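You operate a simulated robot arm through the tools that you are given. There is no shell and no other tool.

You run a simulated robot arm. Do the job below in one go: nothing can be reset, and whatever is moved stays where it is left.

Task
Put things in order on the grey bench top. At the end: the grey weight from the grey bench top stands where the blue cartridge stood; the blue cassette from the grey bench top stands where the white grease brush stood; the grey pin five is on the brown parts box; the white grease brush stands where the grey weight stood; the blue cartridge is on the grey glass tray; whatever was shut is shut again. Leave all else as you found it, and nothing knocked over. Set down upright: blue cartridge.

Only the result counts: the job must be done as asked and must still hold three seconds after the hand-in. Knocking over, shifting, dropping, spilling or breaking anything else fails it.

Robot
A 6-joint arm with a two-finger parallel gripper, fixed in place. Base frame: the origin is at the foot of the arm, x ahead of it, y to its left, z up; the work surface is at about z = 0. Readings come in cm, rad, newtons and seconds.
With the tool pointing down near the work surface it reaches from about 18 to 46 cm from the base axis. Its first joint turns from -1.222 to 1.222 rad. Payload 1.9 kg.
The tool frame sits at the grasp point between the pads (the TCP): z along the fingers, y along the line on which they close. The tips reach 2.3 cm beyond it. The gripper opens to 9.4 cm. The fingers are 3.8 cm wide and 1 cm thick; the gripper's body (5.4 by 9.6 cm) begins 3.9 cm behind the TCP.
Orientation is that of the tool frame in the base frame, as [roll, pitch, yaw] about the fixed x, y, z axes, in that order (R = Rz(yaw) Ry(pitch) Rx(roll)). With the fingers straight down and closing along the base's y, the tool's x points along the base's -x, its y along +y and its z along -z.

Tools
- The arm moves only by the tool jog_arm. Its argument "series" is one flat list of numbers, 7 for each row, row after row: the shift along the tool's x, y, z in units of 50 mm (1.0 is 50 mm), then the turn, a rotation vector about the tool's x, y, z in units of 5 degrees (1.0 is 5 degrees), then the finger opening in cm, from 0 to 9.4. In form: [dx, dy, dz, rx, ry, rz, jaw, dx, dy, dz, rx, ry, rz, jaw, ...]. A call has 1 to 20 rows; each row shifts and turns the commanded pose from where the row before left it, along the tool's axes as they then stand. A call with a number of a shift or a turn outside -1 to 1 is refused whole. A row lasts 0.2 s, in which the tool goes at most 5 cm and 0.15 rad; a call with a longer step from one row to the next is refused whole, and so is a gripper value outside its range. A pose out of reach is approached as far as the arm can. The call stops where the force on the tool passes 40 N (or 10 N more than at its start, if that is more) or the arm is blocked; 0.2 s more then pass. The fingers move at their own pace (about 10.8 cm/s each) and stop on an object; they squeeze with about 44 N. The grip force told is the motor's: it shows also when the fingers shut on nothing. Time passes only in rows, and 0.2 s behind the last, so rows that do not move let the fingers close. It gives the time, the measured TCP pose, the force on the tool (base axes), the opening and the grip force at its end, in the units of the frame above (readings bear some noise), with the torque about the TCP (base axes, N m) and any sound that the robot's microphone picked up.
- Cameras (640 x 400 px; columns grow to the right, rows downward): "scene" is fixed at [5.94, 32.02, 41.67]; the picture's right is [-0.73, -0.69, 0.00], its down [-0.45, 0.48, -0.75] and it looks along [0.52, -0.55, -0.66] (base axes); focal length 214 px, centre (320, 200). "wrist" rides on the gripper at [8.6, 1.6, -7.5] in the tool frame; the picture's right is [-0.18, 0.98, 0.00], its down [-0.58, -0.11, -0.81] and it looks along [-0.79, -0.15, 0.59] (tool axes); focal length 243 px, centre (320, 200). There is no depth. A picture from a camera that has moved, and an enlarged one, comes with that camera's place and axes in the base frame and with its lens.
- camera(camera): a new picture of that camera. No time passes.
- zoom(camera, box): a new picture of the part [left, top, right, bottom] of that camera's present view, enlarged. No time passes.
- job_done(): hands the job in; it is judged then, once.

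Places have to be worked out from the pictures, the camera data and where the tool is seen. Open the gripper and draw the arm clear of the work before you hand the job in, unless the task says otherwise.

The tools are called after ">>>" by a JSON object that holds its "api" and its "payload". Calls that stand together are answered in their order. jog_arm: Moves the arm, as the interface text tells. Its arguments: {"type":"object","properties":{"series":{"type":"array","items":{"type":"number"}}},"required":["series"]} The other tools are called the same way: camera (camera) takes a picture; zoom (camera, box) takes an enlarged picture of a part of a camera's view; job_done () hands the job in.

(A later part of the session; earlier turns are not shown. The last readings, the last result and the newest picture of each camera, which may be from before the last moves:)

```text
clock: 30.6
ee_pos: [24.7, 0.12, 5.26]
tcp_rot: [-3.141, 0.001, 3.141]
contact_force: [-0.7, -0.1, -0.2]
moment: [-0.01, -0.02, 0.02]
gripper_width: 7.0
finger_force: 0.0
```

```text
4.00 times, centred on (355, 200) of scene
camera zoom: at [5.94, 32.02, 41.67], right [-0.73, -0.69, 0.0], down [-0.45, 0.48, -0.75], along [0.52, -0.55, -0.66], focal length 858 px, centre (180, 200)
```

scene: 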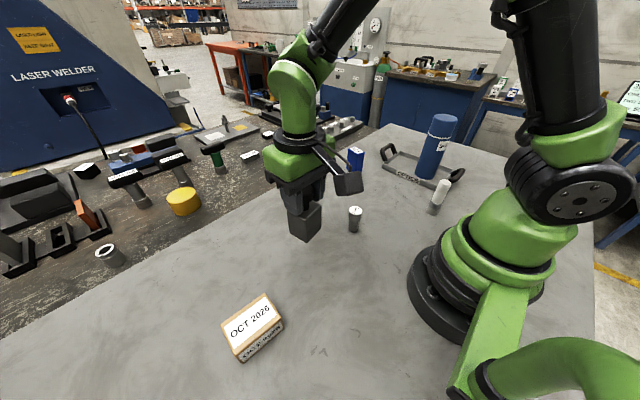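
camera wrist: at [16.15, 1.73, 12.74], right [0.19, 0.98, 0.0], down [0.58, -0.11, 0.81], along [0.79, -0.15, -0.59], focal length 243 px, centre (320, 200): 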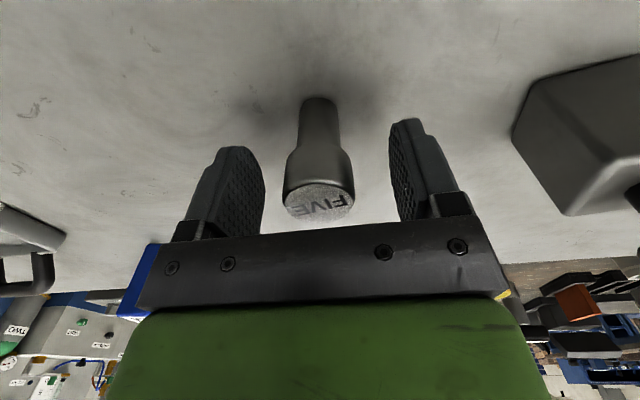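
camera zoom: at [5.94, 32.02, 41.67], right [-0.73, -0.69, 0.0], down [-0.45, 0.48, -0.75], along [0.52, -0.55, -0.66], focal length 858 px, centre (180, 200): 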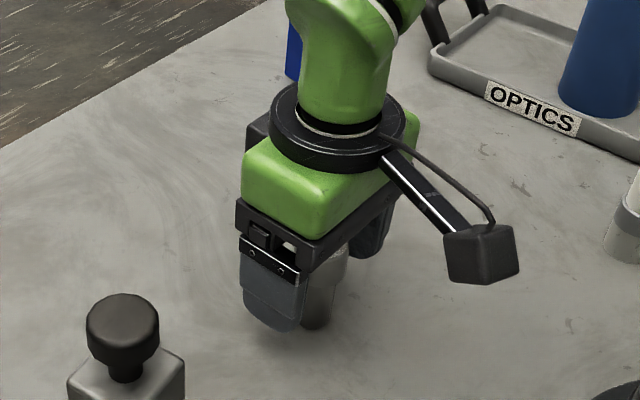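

Pin head centred between the pads. Closing.

>>> {"api": "jog_arm", "payload": {"series": [0, 0, 0, 0, 0, 0, 4.5, 0, 0, 0, 0, 0, 0, 2.0, 0, 0, 0, 0, 0, 0, 2.0, 0, 0, -0.1, 0, 0, 0, 2.0, 0, 0, -0.3, 0, 0, 0, 2.0, 0, 0, 0, 0, 0, 0, 2.0]}}

>>> {"api": "camera", "payload": {"camera": "wrist"}}

>>> {"api": "zoom", "payload": {"camera": "scene", "box": [310, 150, 400, 250]}}

```text
clock: 32.0
ee_pos: [24.66, 0.06, 7.35]
tcp_rot: [-3.141, 0.003, -3.141]
contact_force: [-0.3, -0.2, 2.1]
moment: [0.01, -0.01, 0.01]
gripper_width: 3.08
finger_force: 33.8
```

```text
taken
camera wrist: at [16.04, 1.76, 14.85], right [0.18, 0.98, 0.0], down [0.58, -0.11, 0.81], along [0.79, -0.15, -0.59], focal length 243 px, centre (320, 200)
```

wrist: 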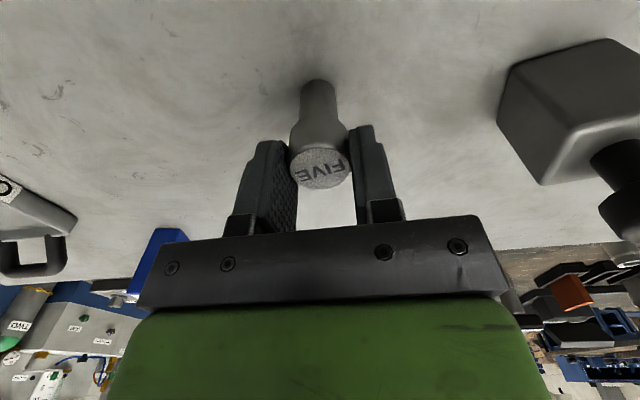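

```text
4.00 times, centred on (355, 200) of scene
camera zoom: at [5.94, 32.02, 41.67], right [-0.73, -0.69, 0.0], down [-0.45, 0.48, -0.75], along [0.52, -0.55, -0.66], focal length 858 px, centre (180, 200)
```

zoom: 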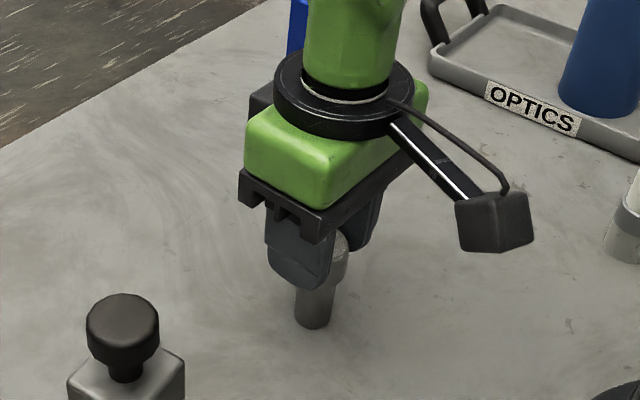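

The picture shows the pin's head did not rise with the fingers — the pin is still standing on the bench. I hold still a moment and re-read the forces.

>>> {"api": "jog_arm", "payload": {"series": [0, 0, 0, 0, 0, 0, 2.0, 0, 0, 0, 0, 0, 0, 2.0]}}

>>> {"api": "zoom", "payload": {"camera": "wrist", "box": [220, 60, 420, 240]}}

>>> {"api": "zoom", "payload": {"camera": "scene", "box": [330, 180, 380, 240]}}

```text
clock: 32.6
ee_pos: [24.71, 0.05, 7.37]
tcp_rot: [3.141, 0.003, 3.139]
contact_force: [-0.2, -2.9, 9.6]
moment: [-0.15, 0.15, 0.03]
gripper_width: 3.08
finger_force: 43.6
```

```text
2.22 times, centred on (320, 150) of wrist
camera zoom: at [16.04, 1.76, 14.84], right [0.18, 0.98, 0.0], down [0.58, -0.11, 0.81], along [0.79, -0.15, -0.59], focal length 539 px, centre (320, 311)
```

zoom: 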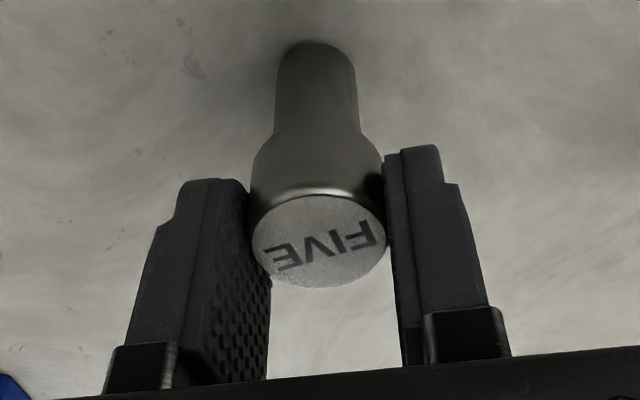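

```text
6.67 times, centred on (355, 210) of scene
camera zoom: at [5.94, 32.02, 41.67], right [-0.73, -0.69, 0.0], down [-0.45, 0.48, -0.75], along [0.52, -0.55, -0.66], focal length 1430 px, centre (87, 133)
```

zoom: 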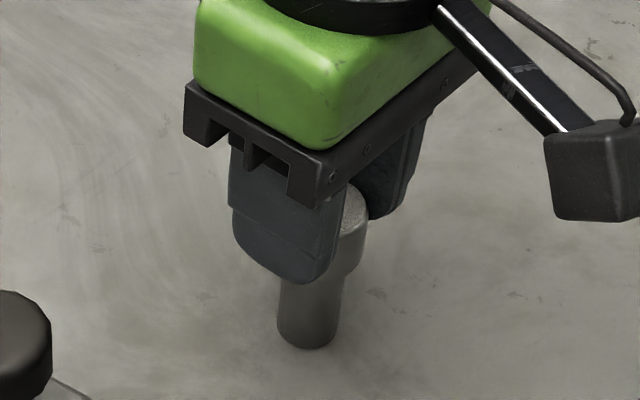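

The fingers now hold only the head's top edge and press down slightly, so the pin slipped. I open, go back down around the head, and re-grip, reading the force before lifting.

>>> {"api": "jog_arm", "payload": {"series": [0, 0, 0, 0, 0, 0, 4.0, 0, 0, 0, 0, 0, 0, 6.0, 0, 0, 0, 0, 0, 0, 6.0]}}

>>> {"api": "zoom", "payload": {"camera": "wrist", "box": [220, 60, 420, 240]}}

>>> {"api": "zoom", "payload": {"camera": "scene", "box": [330, 180, 380, 240]}}

```text
clock: 33.4
ee_pos: [24.62, 0.04, 7.46]
tcp_rot: [3.141, 0.001, 3.14]
contact_force: [0.0, 0.9, -0.1]
moment: [0.0, -0.02, -0.02]
gripper_width: 6.0
finger_force: 0.1
```

```text
2.22 times, centred on (320, 150) of wrist
camera zoom: at [16.04, 1.77, 14.83], right [0.18, 0.98, 0.0], down [0.58, -0.11, 0.81], along [0.79, -0.15, -0.59], focal length 539 px, centre (320, 311)
```

zoom: 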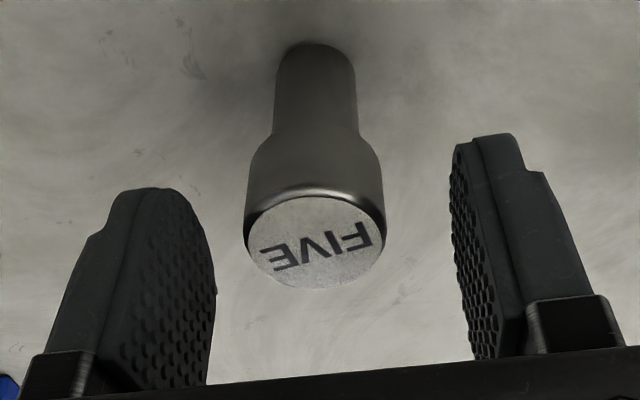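

```text
6.67 times, centred on (355, 210) of scene
camera zoom: at [5.94, 32.02, 41.67], right [-0.73, -0.69, 0.0], down [-0.45, 0.48, -0.75], along [0.52, -0.55, -0.66], focal length 1430 px, centre (87, 133)
```

zoom: 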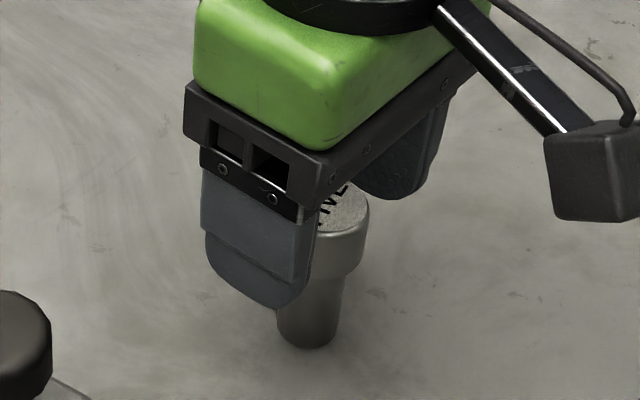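

The pin is still upright. I go down 2.3 cm again and close, then read.

>>> {"api": "jog_arm", "payload": {"series": [0, -0.02, 0.2, 0, 0, 0, 6.0, 0, 0, 0.27, 0, 0, 0, 6.0, 0, 0, 0, 0, 0, 0, 4.0, 0, 0, 0, 0, 0, 0, 2.0, 0, 0, 0, 0, 0, 0, 2.0, 0, 0, 0, 0, 0, 0, 2.0]}}

>>> {"api": "zoom", "payload": {"camera": "wrist", "box": [220, 60, 420, 240]}}

```text
clock: 34.8
ee_pos: [24.68, -0.06, 5.0]
tcp_rot: [3.141, 0.001, 3.141]
contact_force: [0.2, 0.4, 0.6]
moment: [-0.02, 0.01, 0.0]
gripper_width: 3.11
finger_force: 44.0
```

```text
2.22 times, centred on (320, 150) of wrist
camera zoom: at [16.08, 1.72, 12.53], right [0.18, 0.98, 0.0], down [0.58, -0.11, 0.81], along [0.79, -0.15, -0.59], focal length 539 px, centre (320, 311)
```

zoom: 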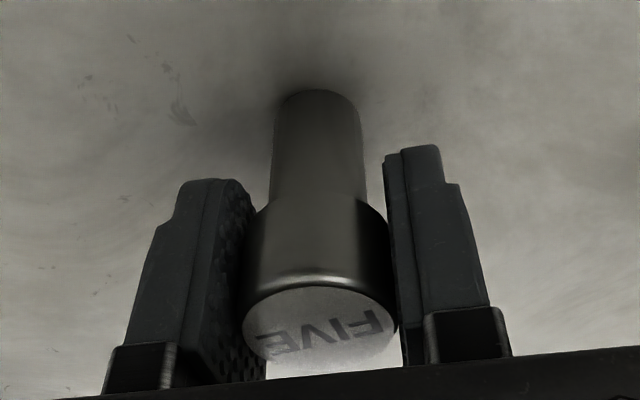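

Good grip (3.11 cm, 44 N). I lift slowly by a centimetre and read the force.

>>> {"api": "jog_arm", "payload": {"series": [0, 0, -0.05, 0, 0, 0, 2.0, 0, 0, -0.05, 0, 0, 0, 2.0, 0, 0, -0.1, 0, 0, 0, 2.0, 0, 0, 0, 0, 0, 0, 2.0]}}

>>> {"api": "zoom", "payload": {"camera": "wrist", "box": [220, 60, 420, 240]}}

>>> {"api": "zoom", "payload": {"camera": "scene", "box": [330, 180, 380, 240]}}

```text
clock: 35.8
ee_pos: [24.76, 0.01, 6.19]
tcp_rot: [-3.14, 0.002, -3.141]
contact_force: [0.0, 0.3, -2.5]
moment: [0.0, -0.02, -0.01]
gripper_width: 3.1
finger_force: 44.9
```

```text
2.22 times, centred on (320, 150) of wrist
camera zoom: at [16.17, 1.73, 13.56], right [0.18, 0.98, 0.0], down [0.58, -0.11, 0.81], along [0.79, -0.15, -0.59], focal length 539 px, centre (320, 311)
```

zoom: 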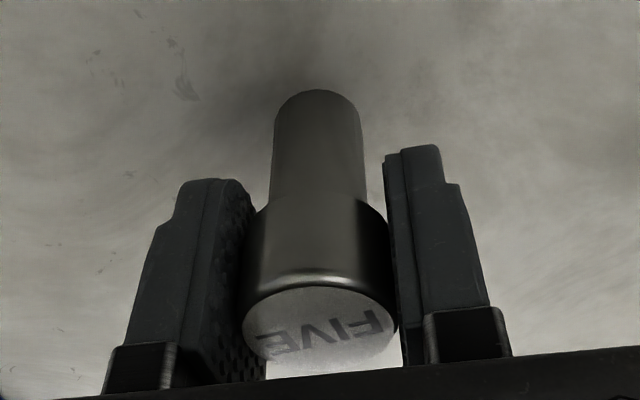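

```text
6.67 times, centred on (355, 210) of scene
camera zoom: at [5.94, 32.02, 41.67], right [-0.73, -0.69, 0.0], down [-0.45, 0.48, -0.75], along [0.52, -0.55, -0.66], focal length 1430 px, centre (87, 133)
```

zoom: 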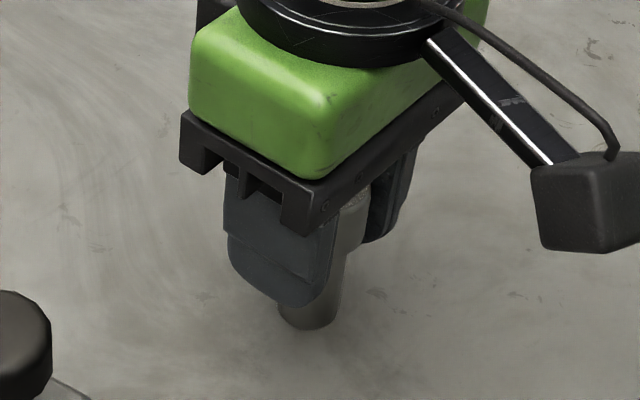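

Now the pin follows the fingers (2.5 N). I raise it to clear the weight and check again before crossing.

>>> {"api": "jog_arm", "payload": {"series": [0, 0, -0.3, 0, 0, 0, 1.5, 0, 0, -0.4, 0, 0, 0, 1.5, 0, 0, -0.4, 0, 0, 0, 1.5, 0, 0, -0.4, 0, 0, 0, 1.5, 0, 0, -0.4, 0, 0, 0, 1.5, 0, 0, -0.3, 0, 0, 0, 1.5, 0, 0, 0, 0, 0, 0, 1.5]}}

>>> {"api": "camera", "payload": {"camera": "wrist"}}

```text
clock: 37.4
ee_pos: [24.76, -0.07, 16.94]
tcp_rot: [-3.141, 0.002, -3.14]
contact_force: [0.3, 1.1, -1.8]
moment: [0.0, 0.02, 0.03]
gripper_width: 3.1
finger_force: 44.4
```

```text
taken
camera wrist: at [16.23, 1.58, 24.45], right [0.18, 0.98, 0.0], down [0.58, -0.11, 0.81], along [0.79, -0.15, -0.59], focal length 243 px, centre (320, 200)
```

wrist: 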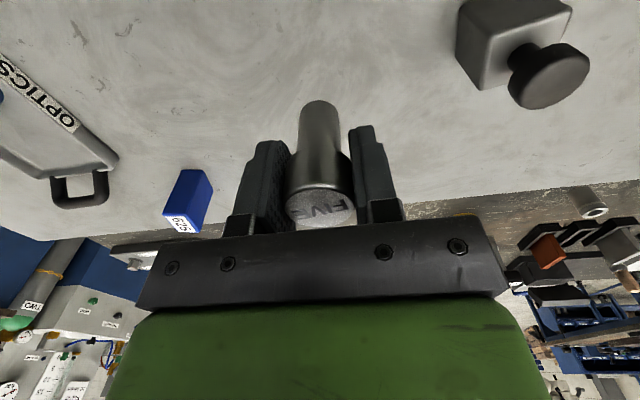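

The pin is held firmly, bottom ≈ 11.9 cm. I carry it over to above the parts box.

>>> {"api": "jog_arm", "payload": {"series": [0.018, 0.3, 0, 0, 0, 0, 1.5, 0.036, 0.544, 0, 0, 0, 0, 1.5, 0.036, 0.544, 0, 0, 0, 0, 1.5, 0.036, 0.544, 0, 0, 0, 0, 1.5, 0.036, 0.544, 0, 0, 0, 0, 1.5, 0.036, 0.544, 0, 0, 0, 0, 1.5, 0.036, 0.544, 0, 0, 0, 0, 1.5, 0.036, 0.544, 0, 0, 0, 0, 1.5, 0.036, 0.544, 0, 0, 0, 0, 1.5, 0.036, 0.544, 0, 0, 0, 0, 1.5, 0.036, 0.544, 0, 0, 0, 0, 1.5, 0.018, 0.3, 0, 0, 0, 0, 1.5, 0, 0, 0, 0, 0, 0, 1.5]}}

>>> {"api": "camera", "payload": {"camera": "wrist"}}

>>> {"api": "camera", "payload": {"camera": "scene"}}

```text
clock: 40.2
ee_pos: [22.86, 30.11, 16.71]
tcp_rot: [3.142, 0.001, 3.14]
contact_force: [0.5, 0.3, -2.5]
moment: [0.0, 0.02, 0.0]
gripper_width: 3.09
finger_force: 43.9
```

```text
taken
camera wrist: at [14.25, 31.86, 24.31], right [0.18, 0.98, 0.0], down [0.58, -0.11, 0.81], along [0.79, -0.15, -0.59], focal length 243 px, centre (320, 200)
```

wrist: 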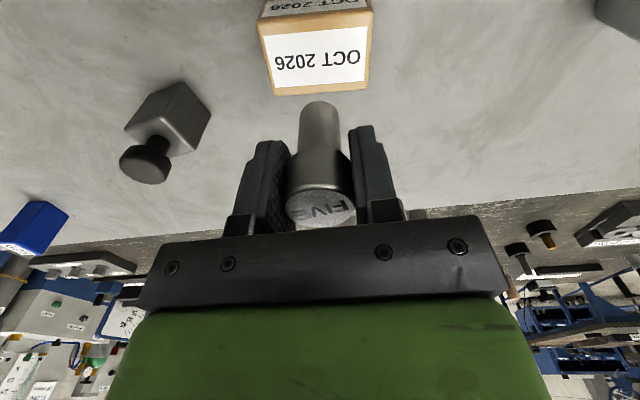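

```text
taken
```

scene: 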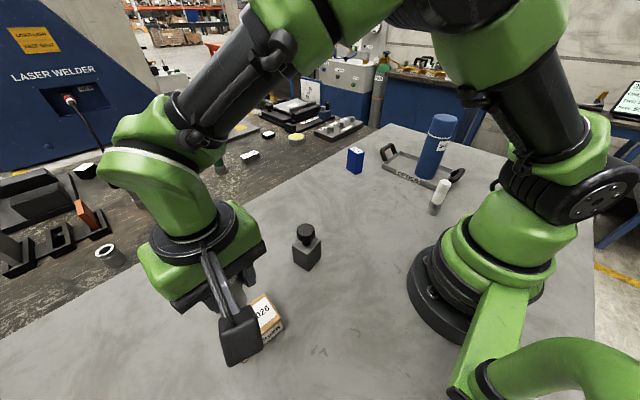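

The box top centre from the wrist view is (22.8, 30.1) – right beneath the pin. I descend to about 1 cm above the box top.

>>> {"api": "jog_arm", "payload": {"series": [0, 0, 0.3, 0, 0, 0, 1.5, 0, 0, 0.4, 0, 0, 0, 1.5, 0, 0, 0.35, 0, 0, 0, 1.5, 0, 0, 0.15, 0, 0, 0, 1.5, 0, 0, 0, 0, 0, 0, 1.5]}}

>>> {"api": "camera", "payload": {"camera": "wrist"}}

>>> {"api": "zoom", "payload": {"camera": "scene", "box": [180, 250, 300, 390]}}

```text
clock: 41.4
ee_pos: [22.77, 30.16, 10.99]
tcp_rot: [3.141, 0.003, 3.139]
contact_force: [0.6, 0.0, -2.0]
moment: [0.03, -0.02, 0.01]
gripper_width: 3.12
finger_force: 43.7
```

```text
taken
camera wrist: at [14.25, 31.79, 18.44], right [0.19, 0.98, 0.0], down [0.58, -0.11, 0.81], along [0.79, -0.15, -0.59], focal length 243 px, centre (320, 200)
```

wrist: 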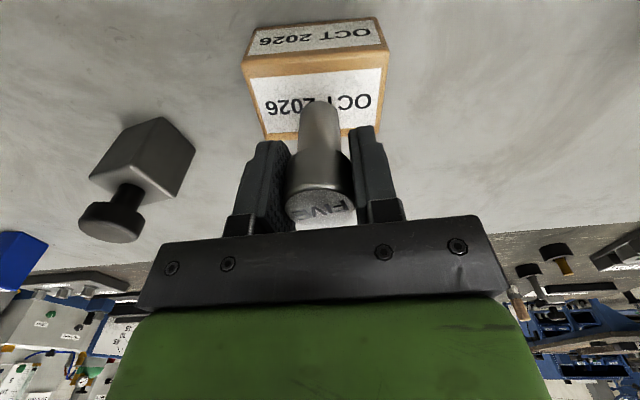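

```text
2.86 times, centred on (240, 320) of scene
camera zoom: at [5.94, 32.02, 41.66], right [-0.73, -0.69, 0.0], down [-0.45, 0.48, -0.75], along [0.52, -0.55, -0.66], focal length 613 px, centre (549, -143)
```

zoom: 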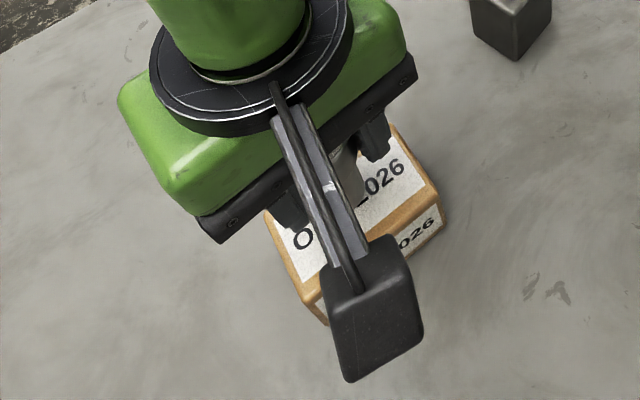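

Pin bottom ~1.4 cm above the box. I creep down.

>>> {"api": "jog_arm", "payload": {"series": [0, 0, 0.08, 0, 0, 0, 1.5, 0, 0, 0.08, 0, 0, 0, 1.5, 0, 0, 0.04, 0, 0, 0, 1.5]}}

```text
clock: 42.2
ee_pos: [22.82, 30.2, 10.07]
tcp_rot: [3.139, 0.002, 3.141]
contact_force: [-1.6, -1.3, 3.1]
moment: [-0.06, 0.08, -0.03]
gripper_width: 3.12
finger_force: 44.6
```

Light contact (3 N up) – the pin touches the box top. I open the fingers there.

>>> {"api": "jog_arm", "payload": {"series": [0, 0, 0, 0, 0, 0, 1.5]}}

```text
clock: 42.6
ee_pos: [22.76, 30.17, 10.01]
tcp_rot: [3.14, 0.002, 3.141]
contact_force: [-1.9, -1.3, 4.7]
moment: [-0.04, 0.11, 0.02]
gripper_width: 3.12
finger_force: 44.0
```

>>> {"api": "jog_arm", "payload": {"series": [0, 0, 0, 0, 0, 0, 4.0, 0, 0, 0, 0, 0, 0, 6.0, 0, 0, 0, 0, 0, 0, 6.0]}}

>>> {"api": "camera", "payload": {"camera": "wrist"}}

```text
clock: 43.4
ee_pos: [22.87, 30.06, 10.01]
tcp_rot: [3.141, 0.002, 3.14]
contact_force: [0.1, 0.6, -0.4]
moment: [0.0, 0.0, 0.0]
gripper_width: 5.98
finger_force: 0.0
```

```text
taken
camera wrist: at [14.25, 31.9, 17.51], right [0.18, 0.98, 0.0], down [0.58, -0.11, 0.81], along [0.79, -0.15, -0.59], focal length 243 px, centre (320, 200)
```

wrist: 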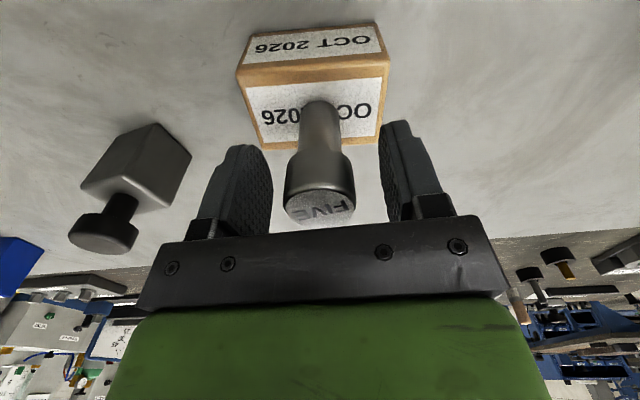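

The pin stands on the box. I go straight up and travel (keeping outside the inner reach limit) to above the brush.

>>> {"api": "jog_arm", "payload": {"series": [0, 0, -0.4, 0, 0, 0, 6.0, 0, 0, -0.8, 0, 0, 0, 8.0, 0, 0, -0.8, 0, 0, 0, 8.0, 0, -0.89, 0, 0, 0, 0, 8.0, 0, -0.89, 0, 0, 0, 0, 8.0, 0, -0.89, 0, 0, 0, 0, 8.0, 0, -0.89, 0, 0, 0, 0, 8.0, 0, -0.89, 0, 0, 0, 0, 8.0, 0, -0.89, 0, 0, 0, 0, 8.0, 0, -0.89, 0, 0, 0, 0, 8.0, 0, -0.89, 0, 0, 0, 0, 8.0, 0, -0.89, 0, 0, 0, 0, 8.0, 0.51, -0.51, 0, 0, 0, 0, 8.0, 0.51, -0.51, 0, 0, 0, 0, 8.0, 0.51, -0.51, 0, 0, 0, 0, 8.0, 0.51, -0.51, 0, 0, 0, 0, 8.0]}}

>>> {"api": "camera", "payload": {"camera": "wrist"}}

>>> {"api": "camera", "payload": {"camera": "scene"}}

```text
clock: 46.8
ee_pos: [12.78, -20.04, 20.08]
tcp_rot: [3.14, 0.002, 3.141]
contact_force: [0.5, -0.7, -0.3]
moment: [0.0, -0.02, 0.0]
gripper_width: 8.02
finger_force: 0.1
```

```text
taken
camera wrist: at [4.15, -18.29, 27.47], right [0.18, 0.98, 0.0], down [0.58, -0.11, 0.81], along [0.79, -0.15, -0.59], focal length 243 px, centre (320, 200)
```

wrist: 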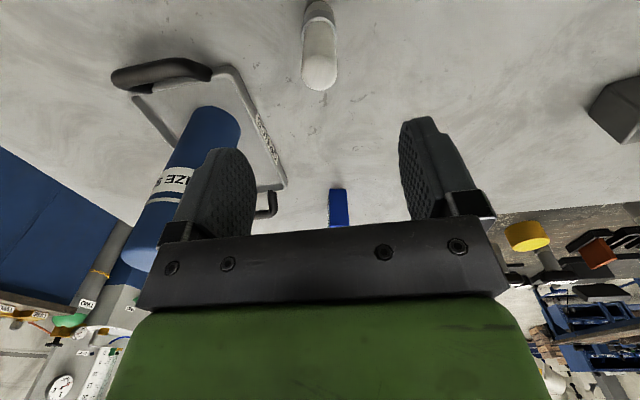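

```text
taken
```

scene: 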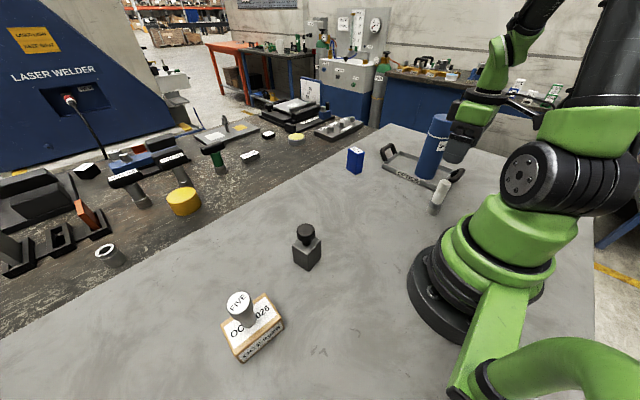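

The pin stands on the box, and the brush is centred below the gripper. I descend to z ≈ 7 around its white handle.

>>> {"api": "jog_arm", "payload": {"series": [0.03, 0, 0.65, 0, 0, 0, 8.0, 0, 0, 0.65, 0, 0, 0, 8.0, 0, 0, 0.4, 0, 0, 0, 8.0]}}

>>> {"api": "camera", "payload": {"camera": "wrist"}}

>>> {"api": "zoom", "payload": {"camera": "scene", "box": [390, 120, 500, 230]}}

```text
clock: 47.6
ee_pos: [12.46, -20.12, 11.47]
tcp_rot: [-3.14, 0.003, 3.14]
contact_force: [0.6, -0.5, 0.8]
moment: [0.0, 0.01, 0.03]
gripper_width: 8.0
finger_force: 0.0
```

```text
taken
camera wrist: at [3.9, -18.34, 18.95], right [0.19, 0.98, 0.0], down [0.58, -0.11, 0.81], along [0.79, -0.15, -0.59], focal length 243 px, centre (320, 200)
```

wrist: 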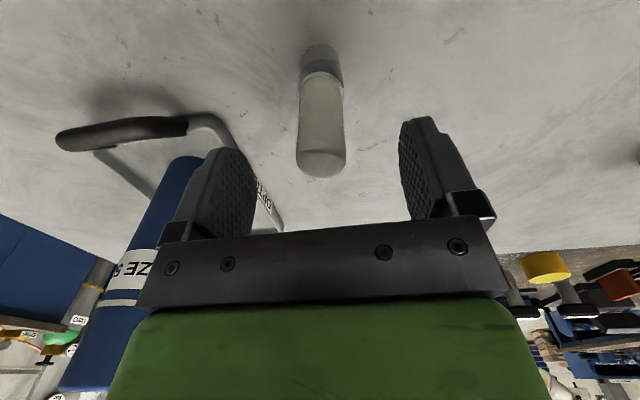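

```text
3.64 times, centred on (445, 175) of scene
camera zoom: at [5.94, 32.02, 41.67], right [-0.73, -0.69, 0.0], down [-0.45, 0.48, -0.75], along [0.52, -0.55, -0.66], focal length 780 px, centre (-134, 291)
```

zoom: 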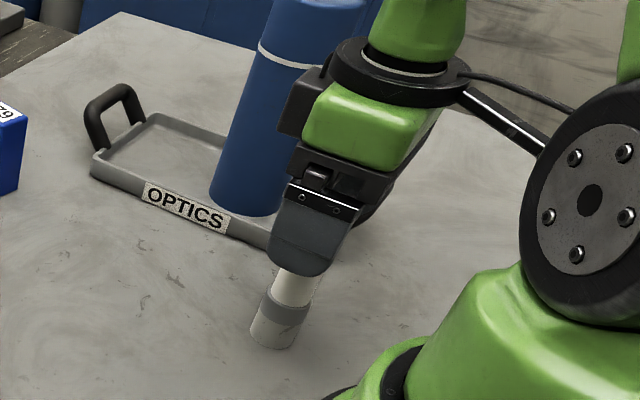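

Well aligned. I descend the remaining 4.5 cm and close on the handle.

>>> {"api": "jog_arm", "payload": {"series": [0, 0.01, 0.45, 0, 0, 0, 8.0, 0, 0, 0.43, 0, 0, 0, 8.0, 0, 0, 0, 0, 0, 0, 5.0, 0, 0, 0, 0, 0, 0, 1.5, 0, 0, 0, 0, 0, 0, 1.5, 0, 0, 0, 0, 0, 0, 1.5]}}

>>> {"api": "camera", "payload": {"camera": "wrist"}}

>>> {"api": "zoom", "payload": {"camera": "scene", "box": [390, 120, 500, 230]}}

```text
clock: 49.0
ee_pos: [12.55, -20.01, 7.05]
tcp_rot: [3.14, 0.002, 3.142]
contact_force: [-0.1, -0.9, 0.1]
moment: [0.02, 0.02, 0.0]
gripper_width: 2.51
finger_force: 43.7
```

```text
taken
camera wrist: at [3.91, -18.28, 14.53], right [0.18, 0.98, 0.0], down [0.58, -0.11, 0.81], along [0.79, -0.15, -0.59], focal length 243 px, centre (320, 200)
```

wrist: 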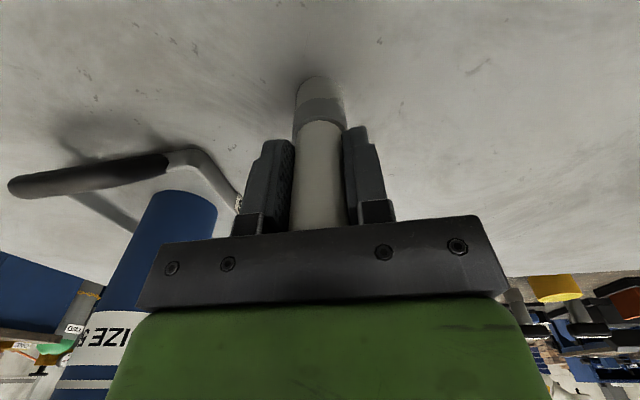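

```text
3.64 times, centred on (445, 175) of scene
camera zoom: at [5.94, 32.02, 41.67], right [-0.73, -0.69, 0.0], down [-0.45, 0.48, -0.75], along [0.52, -0.55, -0.66], focal length 780 px, centre (-134, 291)
```

zoom: 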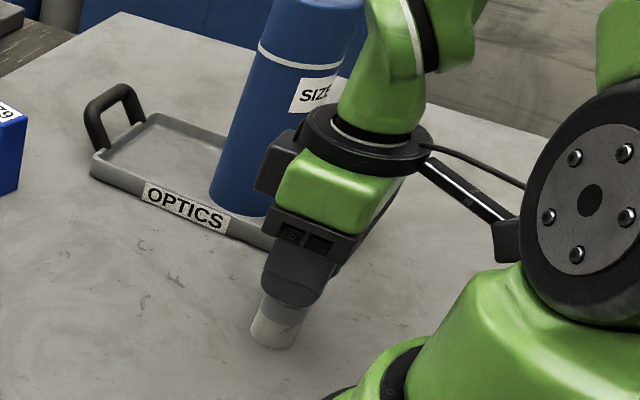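

Gripped at 2.5 cm. I lift 1.5 cm slowly and verify.

>>> {"api": "jog_arm", "payload": {"series": [0, 0, -0.05, 0, 0, 0, 1.5, 0, 0, -0.1, 0, 0, 0, 1.5, 0, 0, -0.15, 0, 0, 0, 1.5, 0, 0, 0, 0, 0, 0, 1.5]}}

>>> {"api": "camera", "payload": {"camera": "wrist"}}

```text
clock: 50.0
ee_pos: [12.44, -20.04, 8.6]
tcp_rot: [3.142, 0.002, -3.141]
contact_force: [0.0, -0.5, -0.7]
moment: [0.0, -0.01, -0.01]
gripper_width: 2.52
finger_force: 44.0
```

```text
taken
camera wrist: at [3.83, -18.32, 16.15], right [0.18, 0.98, 0.0], down [0.58, -0.11, 0.81], along [0.79, -0.15, -0.59], focal length 243 px, centre (320, 200)
```

wrist: 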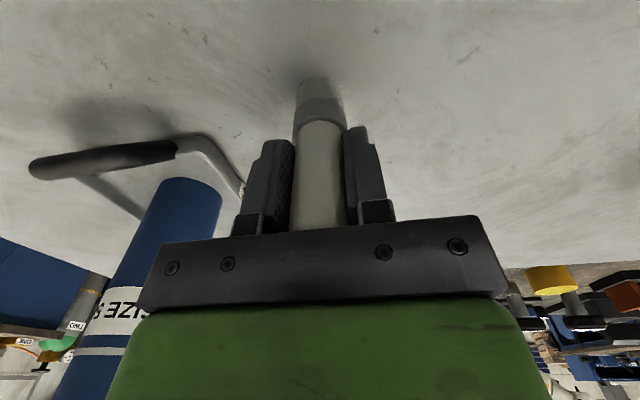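

The brush follows. I raise it, carry it to where the weight stood (20.55, −11.95), and lower it near the bench.

>>> {"api": "jog_arm", "payload": {"series": [0, 0, -0.3, 0, 0, 0, 1.5, 0, 0, -0.3, 0, 0, 0, 1.5, 0, 0, -0.3, 0, 0, 0, 1.5, -0.15, 0.15, 0, 0, 0, 0, 1.5, -0.33, 0.33, 0, 0, 0, 0, 1.5, -0.33, 0.33, 0, 0, 0, 0, 1.5, -0.33, 0.33, 0, 0, 0, 0, 1.5, -0.33, 0.33, 0, 0, 0, 0, 1.5, -0.145, 0.15, 0, 0, 0, 0, 1.5, 0, 0, 0.35, 0, 0, 0, 1.5, 0, 0, 0.35, 0, 0, 0, 1.5, 0, 0, 0.3, 0, 0, 0, 1.5, 0, 0, 0, 0, 0, 0, 1.5]}}

>>> {"api": "camera", "payload": {"camera": "wrist"}}

>>> {"api": "zoom", "payload": {"camera": "scene", "box": [340, 120, 470, 230]}}

```text
clock: 52.8
ee_pos: [20.48, -12.01, 7.97]
tcp_rot: [-3.141, 0.001, -3.141]
contact_force: [0.0, 0.0, -1.0]
moment: [-0.02, 0.04, 0.0]
gripper_width: 2.5
finger_force: 44.2
```

```text
taken
camera wrist: at [11.9, -10.23, 15.49], right [0.18, 0.98, 0.0], down [0.58, -0.11, 0.81], along [0.79, -0.15, -0.59], focal length 243 px, centre (320, 200)
```

wrist: 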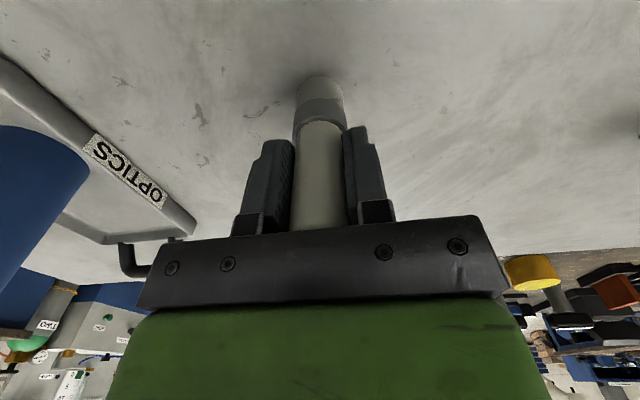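

```text
3.64 times, centred on (405, 175) of scene
camera zoom: at [5.94, 32.02, 41.67], right [-0.73, -0.69, 0.0], down [-0.45, 0.48, -0.75], along [0.52, -0.55, -0.66], focal length 780 px, centre (11, 291)
```

zoom: 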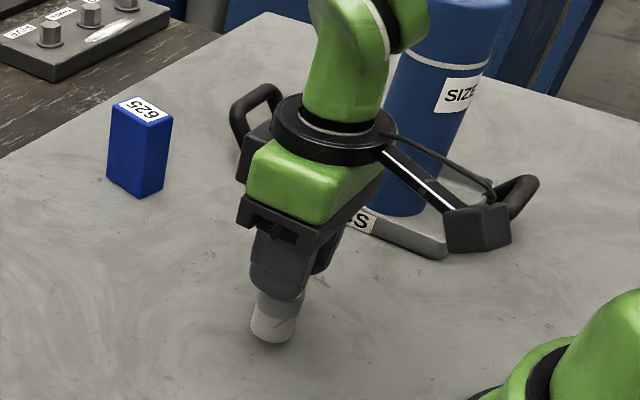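

Bottom is ~0.9 cm above the bench at the right place. I creep down.

>>> {"api": "jog_arm", "payload": {"series": [0, 0, 0.08, 0, 0, 0, 1.5, 0, 0, 0.05, 0, 0, 0, 1.5, 0, 0, 0.02, 0, 0, 0, 1.5]}}

```text
clock: 53.6
ee_pos: [20.48, -11.98, 7.37]
tcp_rot: [3.141, 0.001, 3.14]
contact_force: [-0.2, -0.7, -0.2]
moment: [0.0, -0.02, 0.01]
gripper_width: 2.5
finger_force: 43.8
```

>>> {"api": "jog_arm", "payload": {"series": [0, 0, 0.025, 0, 0, 0, 1.5, 0, 0, 0.02, 0, 0, 0, 1.5]}}

```text
clock: 54.2
ee_pos: [20.54, -11.91, 7.07]
tcp_rot: [-3.14, 0.001, -3.141]
contact_force: [-0.3, -0.7, -1.6]
moment: [0.0, 0.01, 0.03]
gripper_width: 2.52
finger_force: 43.8
```

>>> {"api": "jog_arm", "payload": {"series": [0, 0, 0.015, 0, 0, 0, 1.5, 0, 0, 0.01, 0, 0, 0, 1.5]}}

```text
clock: 54.8
ee_pos: [20.49, -11.9, 7.02]
tcp_rot: [3.14, 0.003, 3.141]
contact_force: [-0.3, 0.2, 1.5]
moment: [0.03, 0.04, 0.01]
gripper_width: 2.48
finger_force: 44.1
```

Light contact with the bench. I open the fingers and check the brush stands.

>>> {"api": "jog_arm", "payload": {"series": [0, 0, 0, 0, 0, 0, 3.5, 0, 0, 0, 0, 0, 0, 6.0, 0, 0, 0, 0, 0, 0, 8.0]}}

>>> {"api": "camera", "payload": {"camera": "wrist"}}

>>> {"api": "zoom", "payload": {"camera": "scene", "box": [340, 120, 470, 230]}}

```text
clock: 55.6
ee_pos: [20.54, -12.02, 6.98]
tcp_rot: [-3.14, 0.003, 3.141]
contact_force: [0.5, 1.2, 0.9]
moment: [0.01, 0.02, -0.03]
gripper_width: 7.98
finger_force: 0.0
```

```text
taken
camera wrist: at [11.91, -10.24, 14.51], right [0.18, 0.98, 0.0], down [0.58, -0.11, 0.81], along [0.79, -0.15, -0.59], focal length 243 px, centre (320, 200)
```

wrist: 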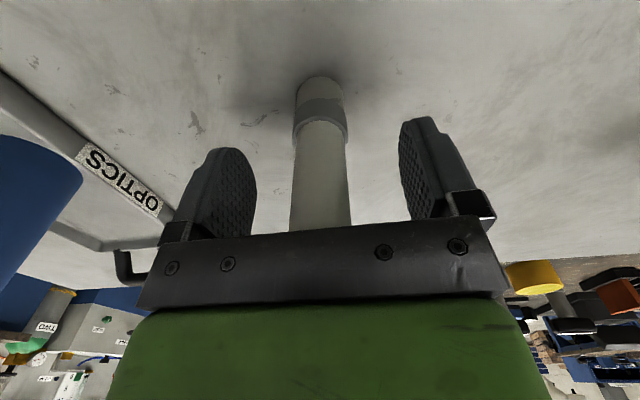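

```text
3.64 times, centred on (405, 175) of scene
camera zoom: at [5.94, 32.02, 41.67], right [-0.73, -0.69, 0.0], down [-0.45, 0.48, -0.75], along [0.52, -0.55, -0.66], focal length 780 px, centre (11, 291)
```

zoom: 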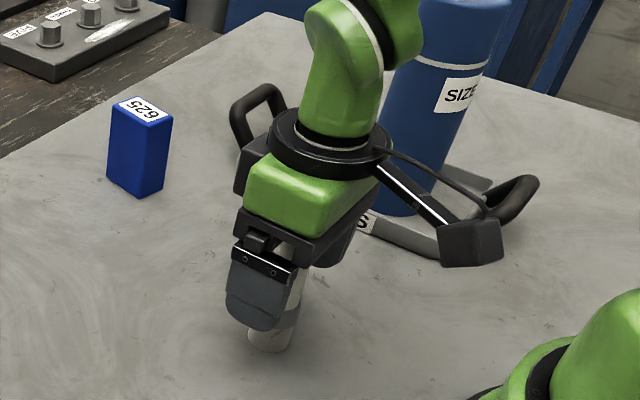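

The brush stands at the weight's old spot. I go up and towards the cassette, stopping short of it, turning the tool ~10° about its axis to match the cassette's sides.

>>> {"api": "jog_arm", "payload": {"series": [0, 0, -0.5, 0, 0, 0, 8.0, 0, 0, -0.8, 0, 0, 0, 8.0, 0, 0, -0.7, 0, 0, 0, 8.0, -0.675, -0.35, 0, 0, 0, 0, 8.0, -0.675, -0.35, 0, 0, 0, 0, 8.0, -0.675, -0.35, 0, 0, 0, 0, 8.0, -0.675, -0.35, 0, 0, 0, 0, 8.0, 0, 0, 0, 0, 0, 1.0, 8.0, 0, 0, 0, 0, 0, 1.0, 8.0]}}

>>> {"api": "camera", "payload": {"camera": "wrist"}}

>>> {"api": "camera", "payload": {"camera": "scene"}}

```text
clock: 57.6
ee_pos: [33.98, -19.02, 17.18]
tcp_rot: [3.141, 0.001, 2.965]
contact_force: [0.4, -0.2, -0.1]
moment: [0.0, -0.02, 0.01]
gripper_width: 7.99
finger_force: 0.1
```

```text
taken
camera wrist: at [25.81, -15.79, 24.59], right [0.35, 0.94, 0.0], down [0.55, -0.21, 0.81], along [0.75, -0.28, -0.59], focal length 243 px, centre (320, 200)
```

wrist: 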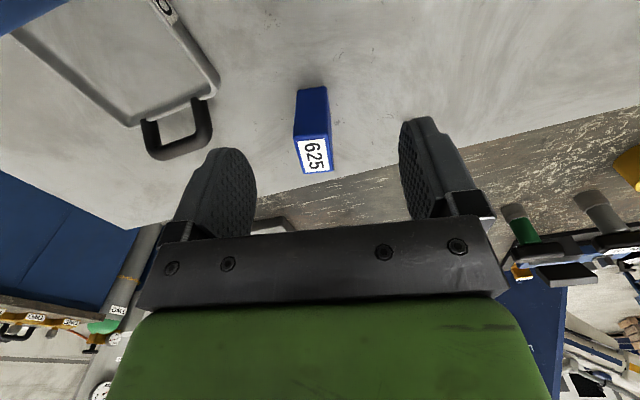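

```text
taken
```

scene: 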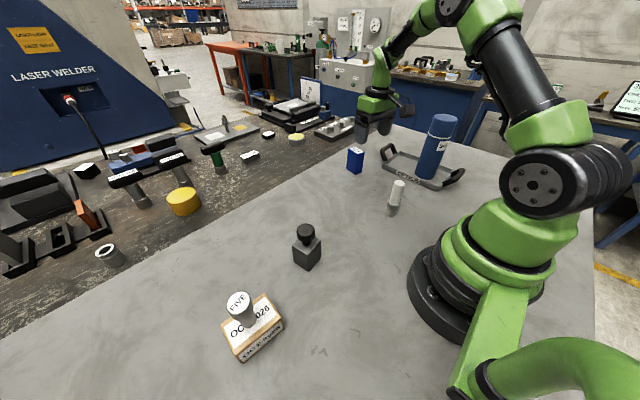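

>>> {"api": "zoom", "payload": {"camera": "wrist", "box": [250, 70, 390, 190]}}

```text
3.33 times, centred on (320, 130) of wrist
camera zoom: at [25.81, -15.79, 24.59], right [0.35, 0.94, 0.0], down [0.55, -0.21, 0.81], along [0.75, -0.28, -0.59], focal length 809 px, centre (320, 433)
```

zoom: 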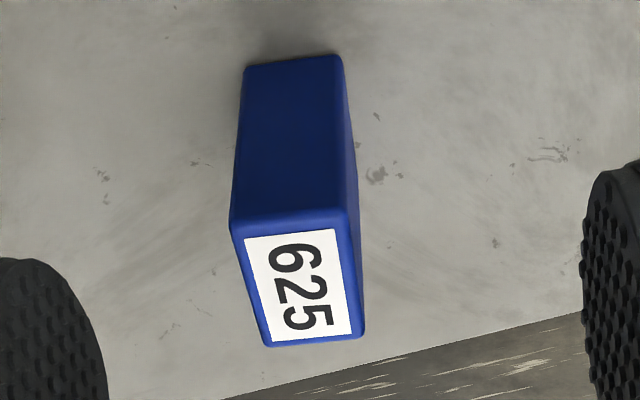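

From this view the cassette's top centre is (40.7, −21.9), turned about −11.5°, 3.05 cm thick. Since it is at the edge of reach, I'll line up with its long axis, descend in front of it, and approach horizontally.

>>> {"api": "jog_arm", "payload": {"series": [0, 0, 0, 0, 0, 0.28, 8.0, -0.033, -0.295, 0, 0, 0, 0, 8.0, 0, 0, 0.6, 0, 0, 0, 8.0, 0, 0, 0.7, 0, 0, 0, 8.0, 0, 0, 0.7, 0, 0, 0, 8.0, 0, 0, 0.4, 0, 0, 0, 8.0, 0, 0, 0, 0, 0, 0, 8.0]}}

>>> {"api": "camera", "payload": {"camera": "wrist"}}

>>> {"api": "zoom", "payload": {"camera": "scene", "box": [330, 90, 450, 200]}}

```text
clock: 59.2
ee_pos: [33.77, -20.62, 4.82]
tcp_rot: [3.14, 0.001, 2.941]
contact_force: [0.5, -0.3, 0.1]
moment: [-0.02, 0.0, 0.01]
gripper_width: 8.0
finger_force: 0.0
```

```text
taken
camera wrist: at [25.72, -17.13, 12.36], right [0.38, 0.93, 0.0], down [0.55, -0.22, 0.81], along [0.75, -0.3, -0.59], focal length 243 px, centre (320, 200)
```

wrist: 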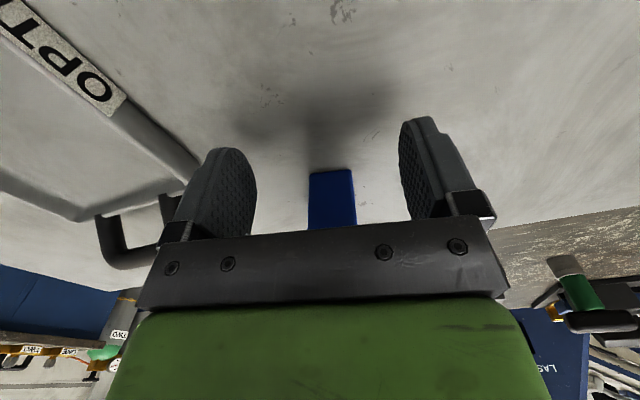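

```text
3.64 times, centred on (390, 145) of scene
camera zoom: at [5.94, 32.02, 41.67], right [-0.73, -0.69, 0.0], down [-0.45, 0.48, -0.75], along [0.52, -0.55, -0.66], focal length 780 px, centre (66, 400)
```

zoom: 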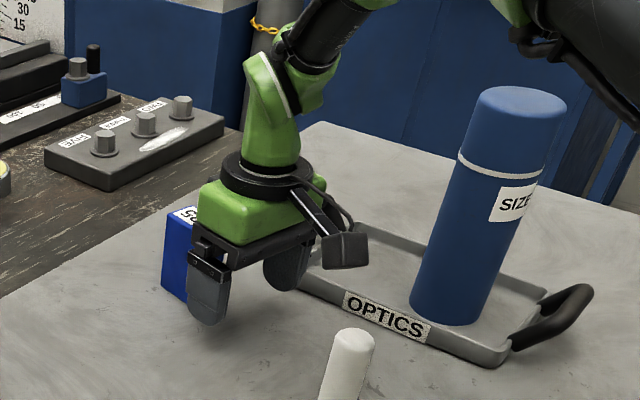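

Aligned to within 1 mm. I advance 6.4 cm along the tool's −x so the cassette comes between the fingers.

>>> {"api": "jog_arm", "payload": {"series": [-0.32, 0.015, 0, 0, 0, 0, 8.0, -0.32, 0, 0, 0, 0, 0, 8.0, -0.32, 0, 0, 0, 0, 0, 8.0, -0.32, 0, 0, 0, 0, 0, 8.0, 0, 0, 0, 0, 0, 0, 8.0]}}

>>> {"api": "camera", "payload": {"camera": "wrist"}}

>>> {"api": "zoom", "payload": {"camera": "scene", "box": [310, 90, 430, 200]}}

```text
clock: 60.4
ee_pos: [40.15, -21.72, 4.95]
tcp_rot: [3.139, 0.001, 2.943]
contact_force: [-0.3, 0.1, -0.3]
moment: [-0.03, 0.01, 0.03]
gripper_width: 8.0
finger_force: 0.0
```

```text
taken
camera wrist: at [32.05, -18.19, 12.41], right [0.37, 0.93, 0.0], down [0.55, -0.22, 0.81], along [0.75, -0.3, -0.59], focal length 243 px, centre (320, 200)
```

wrist: 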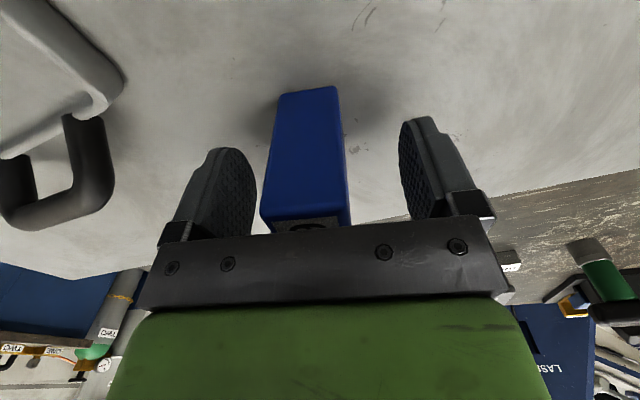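

```text
3.64 times, centred on (370, 145) of scene
camera zoom: at [5.94, 32.02, 41.67], right [-0.73, -0.69, 0.0], down [-0.45, 0.48, -0.75], along [0.52, -0.55, -0.66], focal length 780 px, centre (138, 400)
```

zoom: 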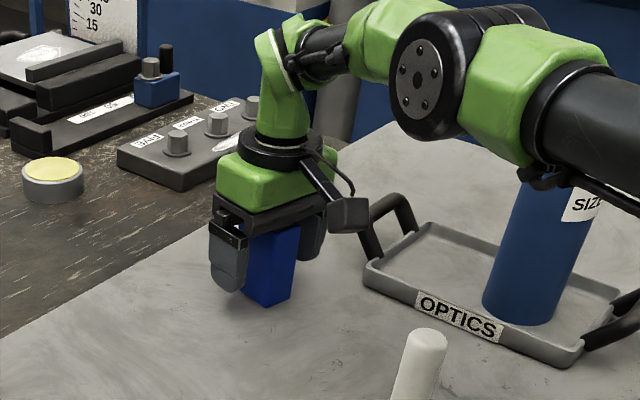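

The cassette is between the fingers, about 2 mm off-centre to the left. I shift by that much and close.

>>> {"api": "jog_arm", "payload": {"series": [0, -0.035, 0, 0, 0, 0, 8.0, 0, 0, 0, 0, 0, 0, 5.0, 0, 0, 0, 0, 0, 0, 1.8, 0, 0, 0, 0, 0, 0, 1.8, 0, 0, 0, 0, 0, 0, 1.8]}}

>>> {"api": "camera", "payload": {"camera": "wrist"}}

```text
clock: 61.6
ee_pos: [40.23, -21.7, 5.01]
tcp_rot: [3.141, 0.002, 2.942]
contact_force: [-0.2, -1.2, 3.8]
moment: [-0.07, 0.06, 0.02]
gripper_width: 3.18
finger_force: 44.3
```

```text
taken
camera wrist: at [32.05, -18.36, 12.43], right [0.38, 0.93, 0.0], down [0.55, -0.22, 0.81], along [0.75, -0.3, -0.59], focal length 243 px, centre (320, 200)
```

wrist: 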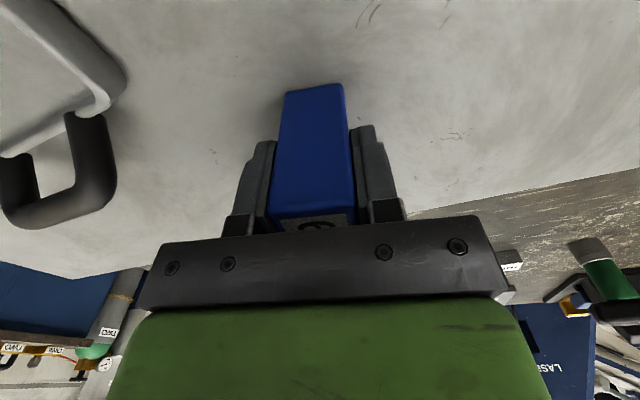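

Gripped (3.18 cm). I lift gently by 1 cm and verify.

>>> {"api": "jog_arm", "payload": {"series": [0, 0, -0.05, 0, 0, 0, 1.8, 0, 0, -0.1, 0, 0, 0, 1.8, 0, 0, -0.1, 0, 0, 0, 1.8, 0, 0, 0, 0, 0, 0, 1.8]}}

>>> {"api": "camera", "payload": {"camera": "wrist"}}

>>> {"api": "zoom", "payload": {"camera": "scene", "box": [310, 90, 430, 200]}}

```text
clock: 62.6
ee_pos: [40.01, -21.79, 6.36]
tcp_rot: [3.139, 0.002, 2.944]
contact_force: [-0.4, -0.5, -1.5]
moment: [0.02, 0.0, 0.05]
gripper_width: 3.18
finger_force: 43.9
```

```text
taken
camera wrist: at [32.06, -18.37, 13.7], right [0.38, 0.93, 0.0], down [0.55, -0.22, 0.81], along [0.75, -0.3, -0.59], focal length 243 px, centre (320, 200)
```

wrist: 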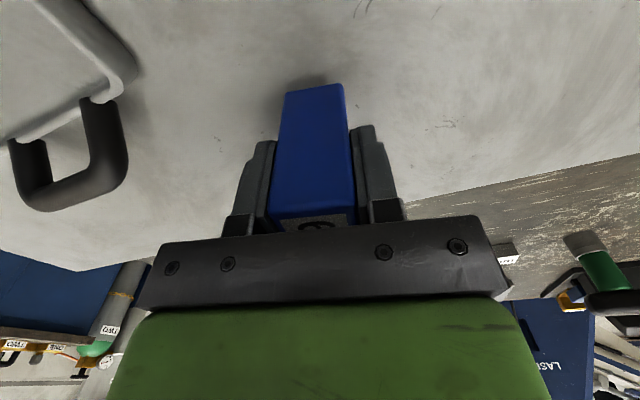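

```text
3.64 times, centred on (370, 145) of scene
camera zoom: at [5.94, 32.02, 41.67], right [-0.73, -0.69, 0.0], down [-0.45, 0.48, -0.75], along [0.52, -0.55, -0.66], focal length 780 px, centre (138, 400)
```

zoom: 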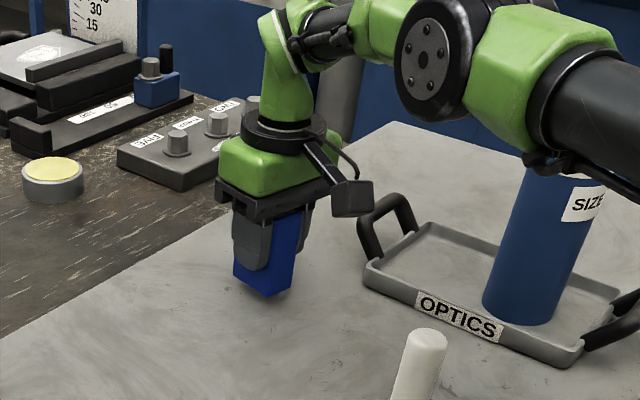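

The cassette is held. I retract and raise it, then carry it to above the brush's old spot.

>>> {"api": "jog_arm", "payload": {"series": [0.15, 0, -0.25, 0, 0, 0, 1.8, 0.3, 0, -0.4, 0, 0, 0, 1.8, 0.33, 0, -0.45, 0, 0, 0, 1.8, 0.33, 0, -0.45, 0, 0, 0, 1.8, 0.34, 0, -0.45, 0, 0, 0, 1.8, 0.516, -0.095, 0, 0, 0, 0, 1.8, 0.516, -0.095, 0, 0, 0, 0, 1.8, 0.516, -0.095, 0, 0, 0, 0, 1.8, 0.516, -0.095, 0, 0, 0, 0, 1.8, 0.516, -0.095, 0, 0, 0, 0, 1.8, 0.516, -0.095, 0, 0, 0, 0, 1.8, 0.516, -0.095, 0, 0, 0, 0, 1.8, 0.516, -0.095, 0, 0, 0, 0, 1.8, 0, 0, 0, 0, 0, 0, 1.8]}}

>>> {"api": "camera", "payload": {"camera": "wrist"}}

>>> {"api": "camera", "payload": {"camera": "scene"}}

```text
clock: 65.6
ee_pos: [11.93, -19.94, 16.35]
tcp_rot: [-3.141, 0.003, 2.944]
contact_force: [0.3, 0.1, -2.0]
moment: [0.01, -0.01, 0.02]
gripper_width: 3.17
finger_force: 43.8
```

```text
taken
camera wrist: at [3.81, -16.61, 23.84], right [0.38, 0.93, 0.0], down [0.55, -0.22, 0.81], along [0.75, -0.3, -0.59], focal length 243 px, centre (320, 200)
```

wrist: 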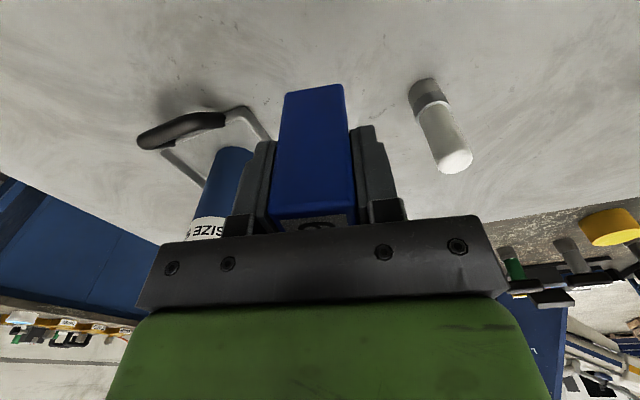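

```text
taken
```

scene: 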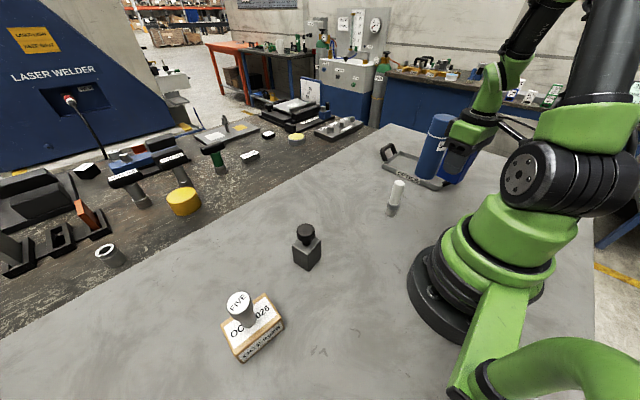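

The cassette's centre is over (12.5, −20.1). I lower it to ~1 cm above the bench.

>>> {"api": "jog_arm", "payload": {"series": [0, 0, 0.4, 0, 0, 0, 1.8, 0, 0, 0.5, 0, 0, 0, 1.8, 0, 0, 0.5, 0, 0, 0, 1.8, 0, 0, 0.45, 0, 0, 0, 1.8, 0, 0, 0.2, 0, 0, 0, 1.8, 0, 0, 0, 0, 0, 0, 1.8]}}

>>> {"api": "zoom", "payload": {"camera": "scene", "box": [390, 120, 500, 230]}}

>>> {"api": "camera", "payload": {"camera": "wrist"}}

```text
clock: 67.0
ee_pos: [12.06, -19.91, 5.97]
tcp_rot: [-3.141, 0.001, 2.941]
contact_force: [-0.1, -0.2, -2.0]
moment: [0.01, 0.01, 0.01]
gripper_width: 3.16
finger_force: 43.6
```

```text
3.64 times, centred on (445, 175) of scene
camera zoom: at [5.94, 32.02, 41.67], right [-0.73, -0.69, 0.0], down [-0.45, 0.48, -0.75], along [0.52, -0.55, -0.66], focal length 780 px, centre (-134, 291)
```

zoom: 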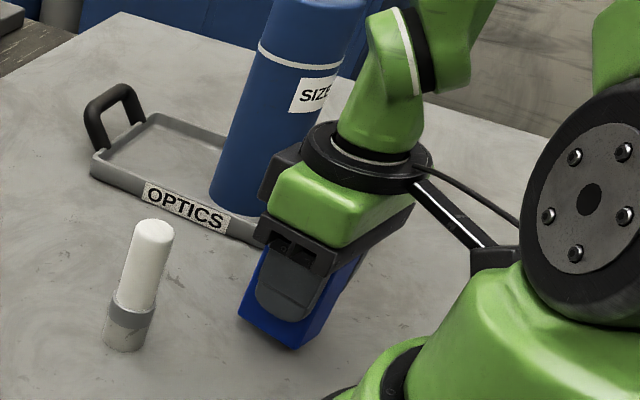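

```text
taken
camera wrist: at [3.98, -16.58, 13.48], right [0.38, 0.93, 0.0], down [0.55, -0.22, 0.81], along [0.75, -0.3, -0.59], focal length 243 px, centre (320, 200)
```

wrist: 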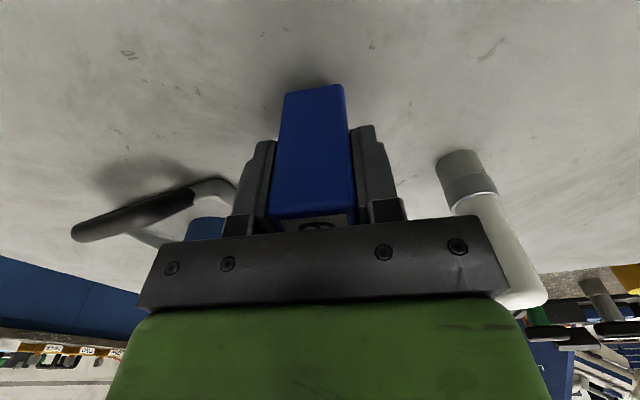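

The cassette's corners project to a centre of about (12.7, −20.2), matching the brush's old spot. I creep down.

>>> {"api": "jog_arm", "payload": {"series": [0, 0, 0.08, 0, 0, 0, 1.8, 0, 0, 0.05, 0, 0, 0, 1.8, 0, 0, 0.02, 0, 0, 0, 1.8]}}

```text
clock: 67.8
ee_pos: [12.04, -20.05, 5.21]
tcp_rot: [3.14, 0.002, 2.942]
contact_force: [-0.6, 0.2, -1.6]
moment: [-0.02, 0.0, 0.0]
gripper_width: 3.16
finger_force: 43.9
```

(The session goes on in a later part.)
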